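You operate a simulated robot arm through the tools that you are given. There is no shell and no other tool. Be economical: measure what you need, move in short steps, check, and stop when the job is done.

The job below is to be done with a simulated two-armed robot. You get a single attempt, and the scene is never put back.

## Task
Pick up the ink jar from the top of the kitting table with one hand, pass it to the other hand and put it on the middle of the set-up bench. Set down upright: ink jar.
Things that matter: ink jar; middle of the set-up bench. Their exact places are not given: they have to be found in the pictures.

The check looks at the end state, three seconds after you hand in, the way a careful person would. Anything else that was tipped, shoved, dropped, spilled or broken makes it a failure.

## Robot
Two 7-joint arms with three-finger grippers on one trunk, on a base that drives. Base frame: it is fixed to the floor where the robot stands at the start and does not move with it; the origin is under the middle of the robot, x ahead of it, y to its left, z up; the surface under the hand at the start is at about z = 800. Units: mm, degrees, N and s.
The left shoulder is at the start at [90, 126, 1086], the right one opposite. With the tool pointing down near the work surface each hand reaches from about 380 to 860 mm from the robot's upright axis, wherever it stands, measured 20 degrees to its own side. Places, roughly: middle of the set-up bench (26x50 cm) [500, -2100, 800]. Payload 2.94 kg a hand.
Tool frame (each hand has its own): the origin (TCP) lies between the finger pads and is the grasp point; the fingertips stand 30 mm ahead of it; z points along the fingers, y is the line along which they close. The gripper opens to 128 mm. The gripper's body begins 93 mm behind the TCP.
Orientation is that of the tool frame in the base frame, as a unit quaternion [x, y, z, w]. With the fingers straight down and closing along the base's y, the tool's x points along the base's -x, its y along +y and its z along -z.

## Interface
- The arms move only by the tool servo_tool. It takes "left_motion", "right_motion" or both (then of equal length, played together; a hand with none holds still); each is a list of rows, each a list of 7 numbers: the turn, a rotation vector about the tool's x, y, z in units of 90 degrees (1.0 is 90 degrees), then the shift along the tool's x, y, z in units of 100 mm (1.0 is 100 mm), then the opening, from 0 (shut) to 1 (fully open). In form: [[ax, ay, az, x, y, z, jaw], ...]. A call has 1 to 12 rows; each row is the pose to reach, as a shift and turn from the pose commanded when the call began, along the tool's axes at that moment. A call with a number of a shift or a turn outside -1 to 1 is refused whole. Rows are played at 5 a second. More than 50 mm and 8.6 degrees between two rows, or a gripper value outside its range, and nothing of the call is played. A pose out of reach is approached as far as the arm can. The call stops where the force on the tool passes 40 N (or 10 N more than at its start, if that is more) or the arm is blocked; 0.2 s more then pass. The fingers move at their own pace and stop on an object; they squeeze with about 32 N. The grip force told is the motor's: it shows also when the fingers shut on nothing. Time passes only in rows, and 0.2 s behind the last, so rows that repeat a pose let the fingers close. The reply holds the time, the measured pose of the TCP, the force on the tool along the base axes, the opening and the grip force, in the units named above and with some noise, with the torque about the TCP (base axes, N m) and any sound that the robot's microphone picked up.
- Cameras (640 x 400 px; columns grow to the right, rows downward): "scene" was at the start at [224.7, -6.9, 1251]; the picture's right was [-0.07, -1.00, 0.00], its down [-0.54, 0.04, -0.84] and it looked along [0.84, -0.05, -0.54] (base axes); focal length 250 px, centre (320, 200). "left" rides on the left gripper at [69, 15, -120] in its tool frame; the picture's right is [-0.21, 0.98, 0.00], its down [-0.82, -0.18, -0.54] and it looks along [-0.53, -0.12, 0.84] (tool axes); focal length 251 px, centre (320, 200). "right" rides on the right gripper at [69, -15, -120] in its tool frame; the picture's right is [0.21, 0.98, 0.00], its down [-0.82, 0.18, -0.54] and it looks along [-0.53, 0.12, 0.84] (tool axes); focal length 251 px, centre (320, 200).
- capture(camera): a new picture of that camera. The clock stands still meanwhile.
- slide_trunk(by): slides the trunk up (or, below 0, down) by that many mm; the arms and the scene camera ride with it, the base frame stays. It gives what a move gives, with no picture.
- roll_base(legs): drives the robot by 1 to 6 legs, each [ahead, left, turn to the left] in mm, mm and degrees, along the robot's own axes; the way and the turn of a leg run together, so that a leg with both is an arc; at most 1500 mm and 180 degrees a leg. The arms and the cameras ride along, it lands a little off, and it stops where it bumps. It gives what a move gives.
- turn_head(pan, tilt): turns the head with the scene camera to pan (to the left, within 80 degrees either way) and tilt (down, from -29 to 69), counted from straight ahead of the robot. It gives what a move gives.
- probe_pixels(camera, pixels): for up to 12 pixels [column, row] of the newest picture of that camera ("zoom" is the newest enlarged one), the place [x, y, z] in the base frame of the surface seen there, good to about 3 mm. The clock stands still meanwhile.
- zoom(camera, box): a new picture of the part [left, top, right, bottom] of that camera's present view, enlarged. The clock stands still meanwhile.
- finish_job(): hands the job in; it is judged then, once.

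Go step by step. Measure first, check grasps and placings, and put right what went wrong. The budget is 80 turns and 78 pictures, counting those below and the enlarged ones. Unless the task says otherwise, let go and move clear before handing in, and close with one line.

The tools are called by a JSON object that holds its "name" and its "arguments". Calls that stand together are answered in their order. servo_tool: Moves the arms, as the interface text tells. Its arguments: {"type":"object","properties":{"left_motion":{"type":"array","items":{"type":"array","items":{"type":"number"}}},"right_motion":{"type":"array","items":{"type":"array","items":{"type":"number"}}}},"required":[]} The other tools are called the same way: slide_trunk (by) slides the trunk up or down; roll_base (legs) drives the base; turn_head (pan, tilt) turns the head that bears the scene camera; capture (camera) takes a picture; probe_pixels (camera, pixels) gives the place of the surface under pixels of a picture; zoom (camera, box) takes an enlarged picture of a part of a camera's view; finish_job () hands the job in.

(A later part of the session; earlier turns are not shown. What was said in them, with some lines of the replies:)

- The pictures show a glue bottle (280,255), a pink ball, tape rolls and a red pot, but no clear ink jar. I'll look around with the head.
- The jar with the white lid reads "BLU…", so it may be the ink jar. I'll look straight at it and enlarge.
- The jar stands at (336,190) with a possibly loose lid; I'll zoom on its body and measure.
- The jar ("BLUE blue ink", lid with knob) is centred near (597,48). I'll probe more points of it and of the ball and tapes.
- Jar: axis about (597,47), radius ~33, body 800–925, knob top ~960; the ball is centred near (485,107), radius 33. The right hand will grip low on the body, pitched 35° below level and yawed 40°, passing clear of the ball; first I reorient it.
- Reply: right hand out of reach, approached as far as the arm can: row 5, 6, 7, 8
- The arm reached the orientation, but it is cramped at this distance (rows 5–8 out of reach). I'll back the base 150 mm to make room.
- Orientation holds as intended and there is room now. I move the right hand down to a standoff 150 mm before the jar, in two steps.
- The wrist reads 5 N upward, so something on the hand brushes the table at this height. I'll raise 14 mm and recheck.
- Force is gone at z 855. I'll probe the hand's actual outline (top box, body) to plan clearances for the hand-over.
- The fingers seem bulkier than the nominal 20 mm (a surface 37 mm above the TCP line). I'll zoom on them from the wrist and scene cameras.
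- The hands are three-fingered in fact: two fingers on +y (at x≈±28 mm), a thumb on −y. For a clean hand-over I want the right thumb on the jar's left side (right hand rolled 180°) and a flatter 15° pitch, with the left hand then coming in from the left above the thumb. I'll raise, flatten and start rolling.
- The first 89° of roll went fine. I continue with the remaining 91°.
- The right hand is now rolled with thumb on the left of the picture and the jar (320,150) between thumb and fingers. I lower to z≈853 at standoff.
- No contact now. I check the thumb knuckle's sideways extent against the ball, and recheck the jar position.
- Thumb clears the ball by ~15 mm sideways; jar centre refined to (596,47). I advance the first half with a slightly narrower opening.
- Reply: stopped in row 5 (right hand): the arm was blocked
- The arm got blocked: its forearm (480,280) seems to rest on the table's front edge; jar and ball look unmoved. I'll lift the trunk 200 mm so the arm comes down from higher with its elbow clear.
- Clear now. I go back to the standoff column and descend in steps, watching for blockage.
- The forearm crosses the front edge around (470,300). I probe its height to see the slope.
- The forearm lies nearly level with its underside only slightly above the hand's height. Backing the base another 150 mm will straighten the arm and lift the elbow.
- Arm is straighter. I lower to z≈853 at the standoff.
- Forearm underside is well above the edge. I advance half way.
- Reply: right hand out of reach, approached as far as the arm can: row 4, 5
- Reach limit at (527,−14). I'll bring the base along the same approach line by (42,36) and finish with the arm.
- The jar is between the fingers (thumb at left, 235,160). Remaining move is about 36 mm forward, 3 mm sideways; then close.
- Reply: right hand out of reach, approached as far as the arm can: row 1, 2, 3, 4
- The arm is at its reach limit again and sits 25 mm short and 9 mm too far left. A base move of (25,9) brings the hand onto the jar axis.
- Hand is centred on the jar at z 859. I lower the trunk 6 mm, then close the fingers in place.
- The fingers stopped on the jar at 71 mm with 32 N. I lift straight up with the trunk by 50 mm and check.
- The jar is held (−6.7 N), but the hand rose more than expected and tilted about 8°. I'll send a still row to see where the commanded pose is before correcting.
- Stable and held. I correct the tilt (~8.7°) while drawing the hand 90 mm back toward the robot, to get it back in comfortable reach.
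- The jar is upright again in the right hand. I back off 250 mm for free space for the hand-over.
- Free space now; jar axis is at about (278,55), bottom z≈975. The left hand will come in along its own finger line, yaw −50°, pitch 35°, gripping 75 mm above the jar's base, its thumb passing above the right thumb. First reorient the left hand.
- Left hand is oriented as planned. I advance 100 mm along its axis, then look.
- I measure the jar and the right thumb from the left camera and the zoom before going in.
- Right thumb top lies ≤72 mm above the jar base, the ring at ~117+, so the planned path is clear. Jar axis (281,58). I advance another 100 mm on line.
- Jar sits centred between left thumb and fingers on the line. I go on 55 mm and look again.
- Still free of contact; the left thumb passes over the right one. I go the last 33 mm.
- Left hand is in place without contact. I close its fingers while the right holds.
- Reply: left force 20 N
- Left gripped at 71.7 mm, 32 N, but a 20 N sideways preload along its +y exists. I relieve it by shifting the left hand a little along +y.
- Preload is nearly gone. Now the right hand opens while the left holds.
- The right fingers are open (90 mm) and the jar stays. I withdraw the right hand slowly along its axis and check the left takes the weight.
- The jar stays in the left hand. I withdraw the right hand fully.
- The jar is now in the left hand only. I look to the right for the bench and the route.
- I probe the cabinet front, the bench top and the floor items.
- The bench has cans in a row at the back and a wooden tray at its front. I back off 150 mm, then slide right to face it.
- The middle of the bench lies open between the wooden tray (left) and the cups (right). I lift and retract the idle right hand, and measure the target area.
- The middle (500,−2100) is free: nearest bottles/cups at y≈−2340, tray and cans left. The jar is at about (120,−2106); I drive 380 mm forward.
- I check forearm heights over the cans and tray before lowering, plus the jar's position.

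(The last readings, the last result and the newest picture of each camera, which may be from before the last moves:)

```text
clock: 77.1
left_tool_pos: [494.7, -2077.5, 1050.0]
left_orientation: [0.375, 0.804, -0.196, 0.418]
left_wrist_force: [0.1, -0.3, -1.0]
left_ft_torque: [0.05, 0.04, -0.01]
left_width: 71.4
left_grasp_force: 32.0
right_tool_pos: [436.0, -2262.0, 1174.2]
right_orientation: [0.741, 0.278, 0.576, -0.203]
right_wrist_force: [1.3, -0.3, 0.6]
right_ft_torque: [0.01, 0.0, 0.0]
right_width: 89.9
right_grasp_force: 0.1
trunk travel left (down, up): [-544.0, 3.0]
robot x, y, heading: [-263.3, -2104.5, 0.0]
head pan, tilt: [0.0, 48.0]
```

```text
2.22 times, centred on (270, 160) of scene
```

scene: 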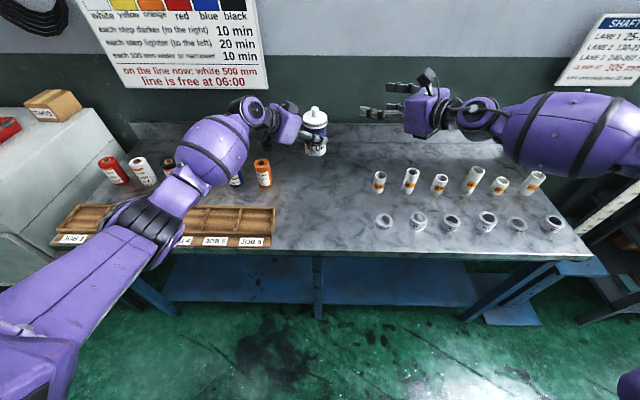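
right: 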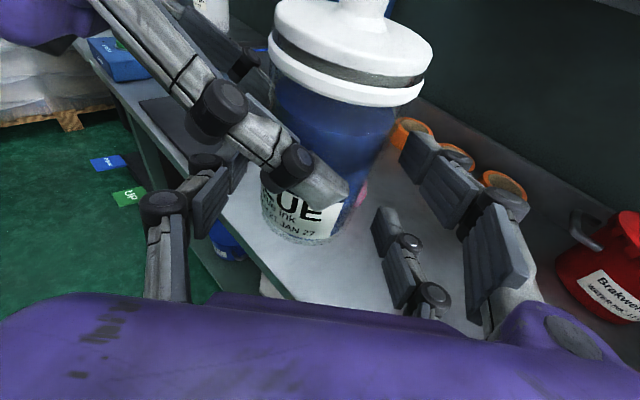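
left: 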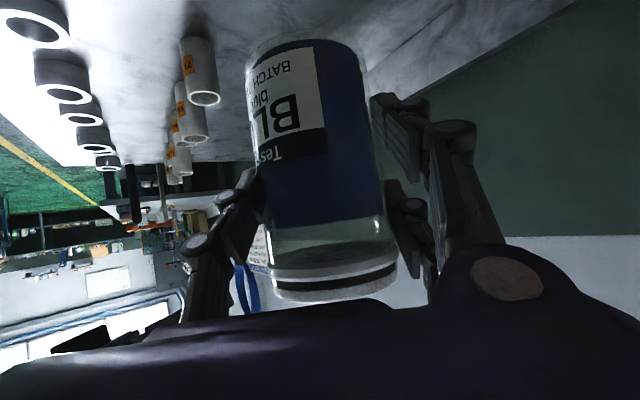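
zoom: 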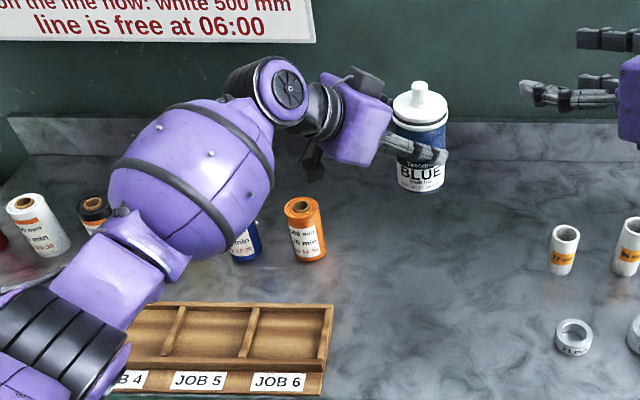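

Clearances are fine (forearm bottom will stay ~60 mm above the tray). I lower the jar 100 mm with a 14 mm shift to the right to the middle.

{"name": "servo_tool", "arguments": {"left_motion": [[0, 0, 0, 0.19, -0.03, 0.16, 0.4], [0, 0, 0, 0.385, -0.057, 0.32, 0.4], [0, 0, 0, 0.58, -0.085, 0.485, 0.4], [0, 0, 0, 0.77, -0.113, 0.645, 0.4], [0, 0, 0, 0.77, -0.113, 0.645, 0.4]]}}

{"name": "zoom", "arguments": {"camera": "scene", "box": [140, 70, 400, 250]}}

{"name": "probe_pixels", "arguments": {"camera": "zoom", "pixels": [[418, 110], [405, 210], [420, 210], [440, 205], [190, 210], [310, 180], [100, 320], [270, 120]]}}

```text
clock: 78.3
left_tool_pos: [491.9, -2092.1, 949.7]
left_orientation: [0.374, 0.804, -0.195, 0.419]
left_wrist_force: [-0.7, 0.5, -0.8]
left_ft_torque: [0.06, 0.04, 0.02]
left_width: 71.3
left_grasp_force: 31.7
right_tool_pos: [435.2, -2262.8, 1175.8]
right_orientation: [0.741, 0.279, 0.576, -0.203]
right_wrist_force: [0.0, -0.4, -1.2]
right_ft_torque: [0.02, 0.0, 0.05]
right_width: 89.5
right_grasp_force: 0.0
trunk travel left (down, up): [-544.0, 3.0]
robot x, y, heading: [-260.5, -2100.9, 0.0]
head pan, tilt: [0.0, 48.0]
```

```text
2.22 times, centred on (270, 160) of scene
```

zoom: 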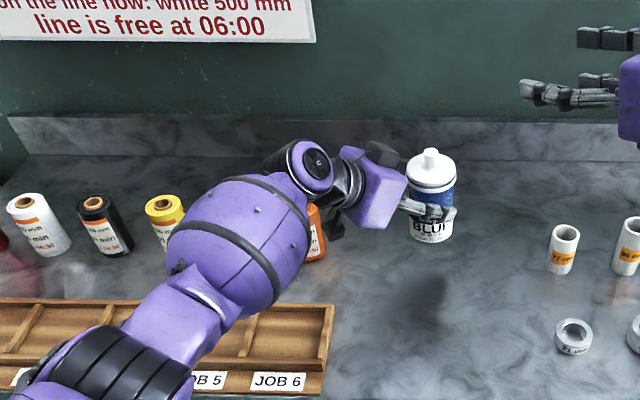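

```text
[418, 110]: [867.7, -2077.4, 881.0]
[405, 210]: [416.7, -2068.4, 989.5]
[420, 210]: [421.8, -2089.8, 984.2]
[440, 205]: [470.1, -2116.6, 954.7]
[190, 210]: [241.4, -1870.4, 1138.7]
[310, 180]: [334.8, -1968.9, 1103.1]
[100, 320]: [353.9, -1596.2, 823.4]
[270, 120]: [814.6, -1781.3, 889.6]
```

Going well. I lower another 64 mm, which should leave ~10 mm beneath.

{"name": "servo_tool", "arguments": {"left_motion": [[0, 0, 0, 0.13, 0, 0.092, 0.4], [0, 0, 0, 0.262, 0, 0.183, 0.4], [0, 0, 0, 0.393, 0, 0.275, 0.4], [0, 0, 0, 0.525, 0, 0.367, 0.4], [0, 0, 0, 0.525, 0, 0.367, 0.4]]}}

{"name": "zoom", "arguments": {"camera": "scene", "box": [240, 110, 400, 210]}}

{"name": "probe_pixels", "arguments": {"camera": "zoom", "pixels": [[335, 190], [330, 330], [318, 322], [350, 325], [330, 345], [200, 260], [345, 215], [300, 215], [335, 160]]}}

```text
clock: 79.5
left_tool_pos: [491.2, -2092.3, 886.5]
left_orientation: [0.374, 0.804, -0.195, 0.42]
left_wrist_force: [-0.4, -0.4, -0.7]
left_ft_torque: [0.07, 0.08, -0.04]
left_width: 71.1
left_grasp_force: 31.5
right_tool_pos: [433.2, -2262.4, 1175.3]
right_orientation: [0.742, 0.278, 0.576, -0.202]
right_wrist_force: [0.2, -0.3, 0.6]
right_ft_torque: [-0.03, 0.01, 0.02]
right_width: 89.6
right_grasp_force: 0.1
trunk travel left (down, up): [-544.0, 3.0]
robot x, y, heading: [-268.0, -2103.1, 0.2]
head pan, tilt: [0.0, 48.0]
```

```text
4.00 times, centred on (320, 160) of scene
```

zoom: 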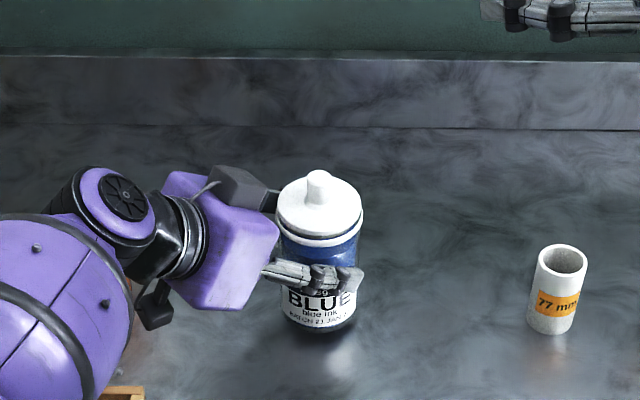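

```text
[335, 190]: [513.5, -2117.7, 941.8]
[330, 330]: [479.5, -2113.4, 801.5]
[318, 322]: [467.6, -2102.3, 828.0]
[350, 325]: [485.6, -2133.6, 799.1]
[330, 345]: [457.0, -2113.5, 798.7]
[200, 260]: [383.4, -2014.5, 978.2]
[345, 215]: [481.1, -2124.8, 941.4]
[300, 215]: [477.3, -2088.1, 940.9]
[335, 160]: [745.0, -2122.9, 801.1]
```

About 9–10 mm to go. I lower 7 mm, then creep.

{"name": "servo_tool", "arguments": {"left_motion": [[0, 0, 0, 0.029, 0, 0.02, 0.4], [0, 0, 0, 0.057, 0, 0.04, 0.4], [0, 0, 0, 0.057, 0, 0.04, 0.4]]}}

{"name": "servo_tool", "arguments": {"left_motion": [[0, 0, 0, 0.0123, 0, 0.0086, 0.4], [0, 0, 0, 0.0123, 0, 0.0086, 0.4]]}}

{"name": "servo_tool", "arguments": {"left_motion": [[0, 0, 0, 0.0123, 0, 0.0086, 0.4], [0, 0, 0, 0.0123, 0, 0.0086, 0.4]]}}

```text
clock: 80.3
left_tool_pos: [491.5, -2091.8, 879.2]
left_orientation: [0.374, 0.805, -0.195, 0.418]
left_wrist_force: [-0.2, -0.4, -0.6]
left_ft_torque: [0.05, 0.06, 0.02]
left_width: 71.3
left_grasp_force: 32.0
right_tool_pos: [436.0, -2262.1, 1175.9]
right_orientation: [0.741, 0.278, 0.577, -0.202]
right_wrist_force: [0.2, -0.1, 0.3]
right_ft_torque: [-0.01, -0.01, 0.01]
right_width: 89.8
right_grasp_force: 0.1
trunk travel left (down, up): [-544.0, 3.0]
robot x, y, heading: [-264.2, -2102.7, 0.3]
head pan, tilt: [0.0, 48.0]
```

```text
clock: 80.9
left_tool_pos: [491.2, -2091.9, 879.1]
left_orientation: [0.374, 0.804, -0.195, 0.418]
left_wrist_force: [0.0, 0.3, 0.9]
left_ft_torque: [0.06, 0.09, 0.0]
left_width: 71.3
left_grasp_force: 32.0
right_tool_pos: [435.8, -2261.5, 1174.7]
right_orientation: [0.742, 0.278, 0.576, -0.202]
right_wrist_force: [0.6, 0.7, -0.4]
right_ft_torque: [0.01, 0.03, 0.03]
right_width: 89.5
right_grasp_force: 0.1
trunk travel left (down, up): [-544.0, 3.0]
robot x, y, heading: [-268.1, -2105.3, -0.2]
head pan, tilt: [0.0, 48.0]
```

```text
clock: 81.5
left_tool_pos: [491.5, -2091.5, 878.0]
left_orientation: [0.374, 0.804, -0.194, 0.42]
left_wrist_force: [-1.5, 2.2, 3.1]
left_ft_torque: [0.12, 0.29, -0.07]
left_width: 71.5
left_grasp_force: 32.1
right_tool_pos: [434.4, -2260.7, 1176.1]
right_orientation: [0.741, 0.279, 0.576, -0.202]
right_wrist_force: [-0.1, 0.0, 0.9]
right_ft_torque: [0.01, -0.02, -0.03]
right_width: 89.7
right_grasp_force: 0.1
trunk travel left (down, up): [-544.0, 3.0]
robot x, y, heading: [-264.6, -2104.8, -0.1]
head pan, tilt: [0.0, 48.0]
```

Contact begins (+3 N). One more 1.5 mm step to seat it.

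{"name": "servo_tool", "arguments": {"left_motion": [[0, 0, 0, 0.0123, 0, 0.0086, 0.4], [0, 0, 0, 0.0123, 0, 0.0086, 0.4]]}}

{"name": "zoom", "arguments": {"camera": "scene", "box": [280, 140, 360, 200]}}

```text
clock: 82.1
left_tool_pos: [491.0, -2092.4, 879.4]
left_orientation: [0.374, 0.804, -0.194, 0.42]
left_wrist_force: [0.2, 2.4, 8.6]
left_ft_torque: [0.11, 0.37, -0.06]
left_width: 71.5
left_grasp_force: 31.9
right_tool_pos: [434.2, -2260.9, 1176.4]
right_orientation: [0.741, 0.278, 0.577, -0.202]
right_wrist_force: [-0.8, 0.8, -0.8]
right_ft_torque: [0.0, 0.0, 0.01]
right_width: 89.5
right_grasp_force: 0.0
trunk travel left (down, up): [-544.0, 3.0]
robot x, y, heading: [-262.9, -2105.9, -0.2]
head pan, tilt: [0.0, 48.0]
```

```text
6.67 times, centred on (320, 170) of scene
```

zoom: 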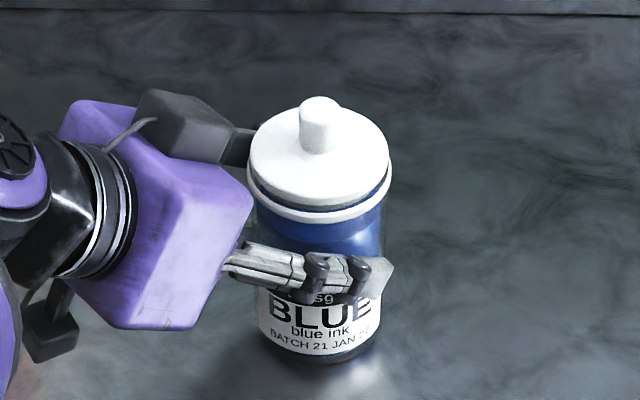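

Seated with ~9 N and upright. I open the left hand gradually.

{"name": "servo_tool", "arguments": {"left_motion": [[0, 0, 0, 0, 0, 0, 0.57], [0, 0, 0, 0, 0, 0, 0.61], [0, 0, 0, 0, 0, 0, 0.66], [0, 0, 0, 0, 0, 0, 0.72], [0, 0, 0, 0, 0, 0, 0.76], [0, 0, 0, 0, 0, 0, 0.76]]}}

{"name": "capture", "arguments": {"camera": "left"}}

{"name": "zoom", "arguments": {"camera": "scene", "box": [280, 140, 360, 200]}}

```text
clock: 83.5
left_tool_pos: [491.3, -2092.0, 875.0]
left_orientation: [0.375, 0.804, -0.195, 0.419]
left_wrist_force: [0.0, 0.1, 0.1]
left_ft_torque: [-0.02, -0.02, -0.01]
left_width: 97.1
left_grasp_force: 0.0
right_tool_pos: [434.7, -2261.0, 1174.8]
right_orientation: [0.741, 0.279, 0.576, -0.203]
right_wrist_force: [0.4, 0.1, 0.8]
right_ft_torque: [-0.03, 0.02, 0.0]
right_width: 89.6
right_grasp_force: 0.0
trunk travel left (down, up): [-544.0, 3.0]
robot x, y, heading: [-261.7, -2100.8, -0.3]
head pan, tilt: [0.0, 48.0]
```

```text
12 pictures are left
```

left: 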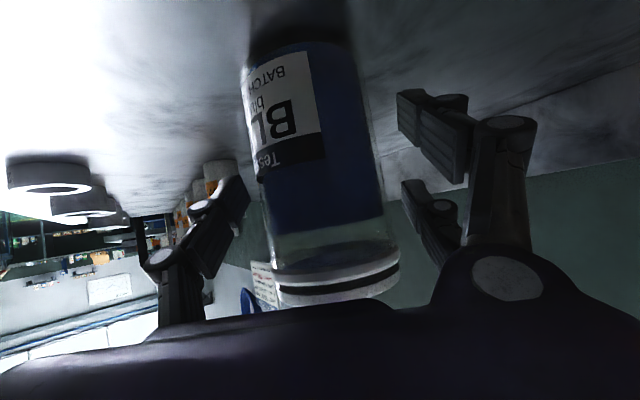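

```text
6.67 times, centred on (320, 170) of scene
```

zoom: 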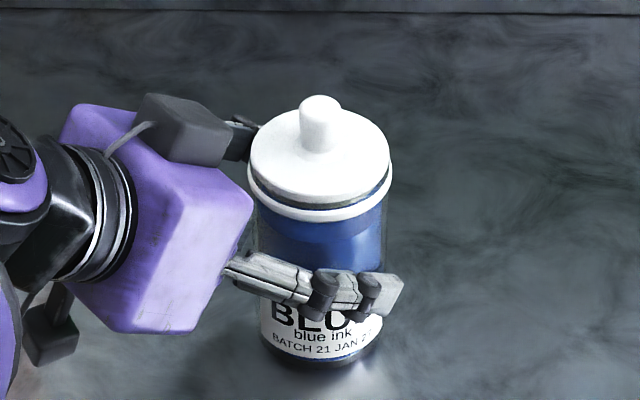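

Released with clearance both sides; jar stands upright. I withdraw along the finger axis.

{"name": "servo_tool", "arguments": {"left_motion": [[0, 0, 0, 0, 0, -0.2, 0.76], [0, 0, 0, 0, 0, -0.4, 0.76], [0, 0, 0, 0, 0, -0.6, 0.76], [0, 0, 0, 0, 0, -0.8, 0.76], [0, 0, 0, 0, 0, -1.0, 0.76]]}}

{"name": "servo_tool", "arguments": {"left_motion": [[0, 0, 0, -0.2, 0, -0.25, 0.76], [0, 0, 0, -0.4, 0, -0.5, 0.76], [0, 0, 0, -0.6, 0, -0.75, 0.76]]}}

{"name": "capture", "arguments": {"camera": "scene"}}

{"name": "probe_pixels", "arguments": {"camera": "scene", "pixels": [[320, 157], [318, 168], [316, 180], [320, 192], [312, 185], [328, 185]]}}

```text
clock: 84.7
left_tool_pos: [439.8, -2028.9, 933.6]
left_orientation: [0.374, 0.804, -0.195, 0.418]
left_wrist_force: [0.0, 0.0, 0.6]
left_ft_torque: [0.03, -0.03, 0.0]
left_width: 97.1
left_grasp_force: 0.0
right_tool_pos: [434.0, -2262.0, 1176.3]
right_orientation: [0.742, 0.278, 0.576, -0.202]
right_wrist_force: [-0.4, -0.2, -0.6]
right_ft_torque: [0.01, 0.0, 0.03]
right_width: 89.8
right_grasp_force: 0.1
trunk travel left (down, up): [-544.0, 3.0]
robot x, y, heading: [-265.1, -2103.2, 0.0]
head pan, tilt: [0.0, 48.0]
```

```text
clock: 85.5
left_tool_pos: [421.3, -2006.0, 1024.6]
left_orientation: [0.375, 0.805, -0.195, 0.417]
left_wrist_force: [-0.1, 0.3, 0.1]
left_ft_torque: [-0.01, -0.03, 0.02]
left_width: 97.3
left_grasp_force: 0.0
right_tool_pos: [434.1, -2261.5, 1176.1]
right_orientation: [0.742, 0.277, 0.577, -0.201]
right_wrist_force: [-0.8, 0.2, 0.0]
right_ft_torque: [0.0, 0.0, -0.03]
right_width: 89.6
right_grasp_force: 0.0
trunk travel left (down, up): [-544.0, 3.0]
robot x, y, heading: [-264.8, -2103.8, 0.2]
head pan, tilt: [0.0, 48.0]
```

```text
10 pictures are left
```

scene: 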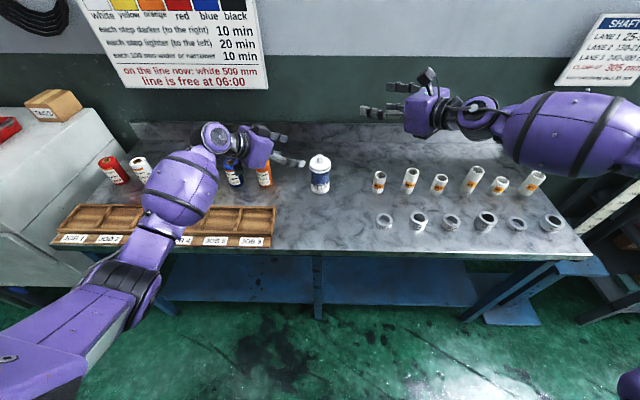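

```text
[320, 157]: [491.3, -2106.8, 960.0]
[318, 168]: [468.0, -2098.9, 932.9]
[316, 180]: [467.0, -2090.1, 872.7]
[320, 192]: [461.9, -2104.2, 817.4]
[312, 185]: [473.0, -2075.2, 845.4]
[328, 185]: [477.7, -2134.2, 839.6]
```

The jar stands upright and alone near (500,−2105), its knob top at z≈960 as before, nothing else moved, and both hands are clear. I hand in.

{"name": "finish_job", "arguments": {}}

```text
The job is handed in.
```

The ink jar was picked up with the right hand and passed in the air to the left. It now stands upright at the middle of the set-up bench, about (500, −2105), and both hands are clear.
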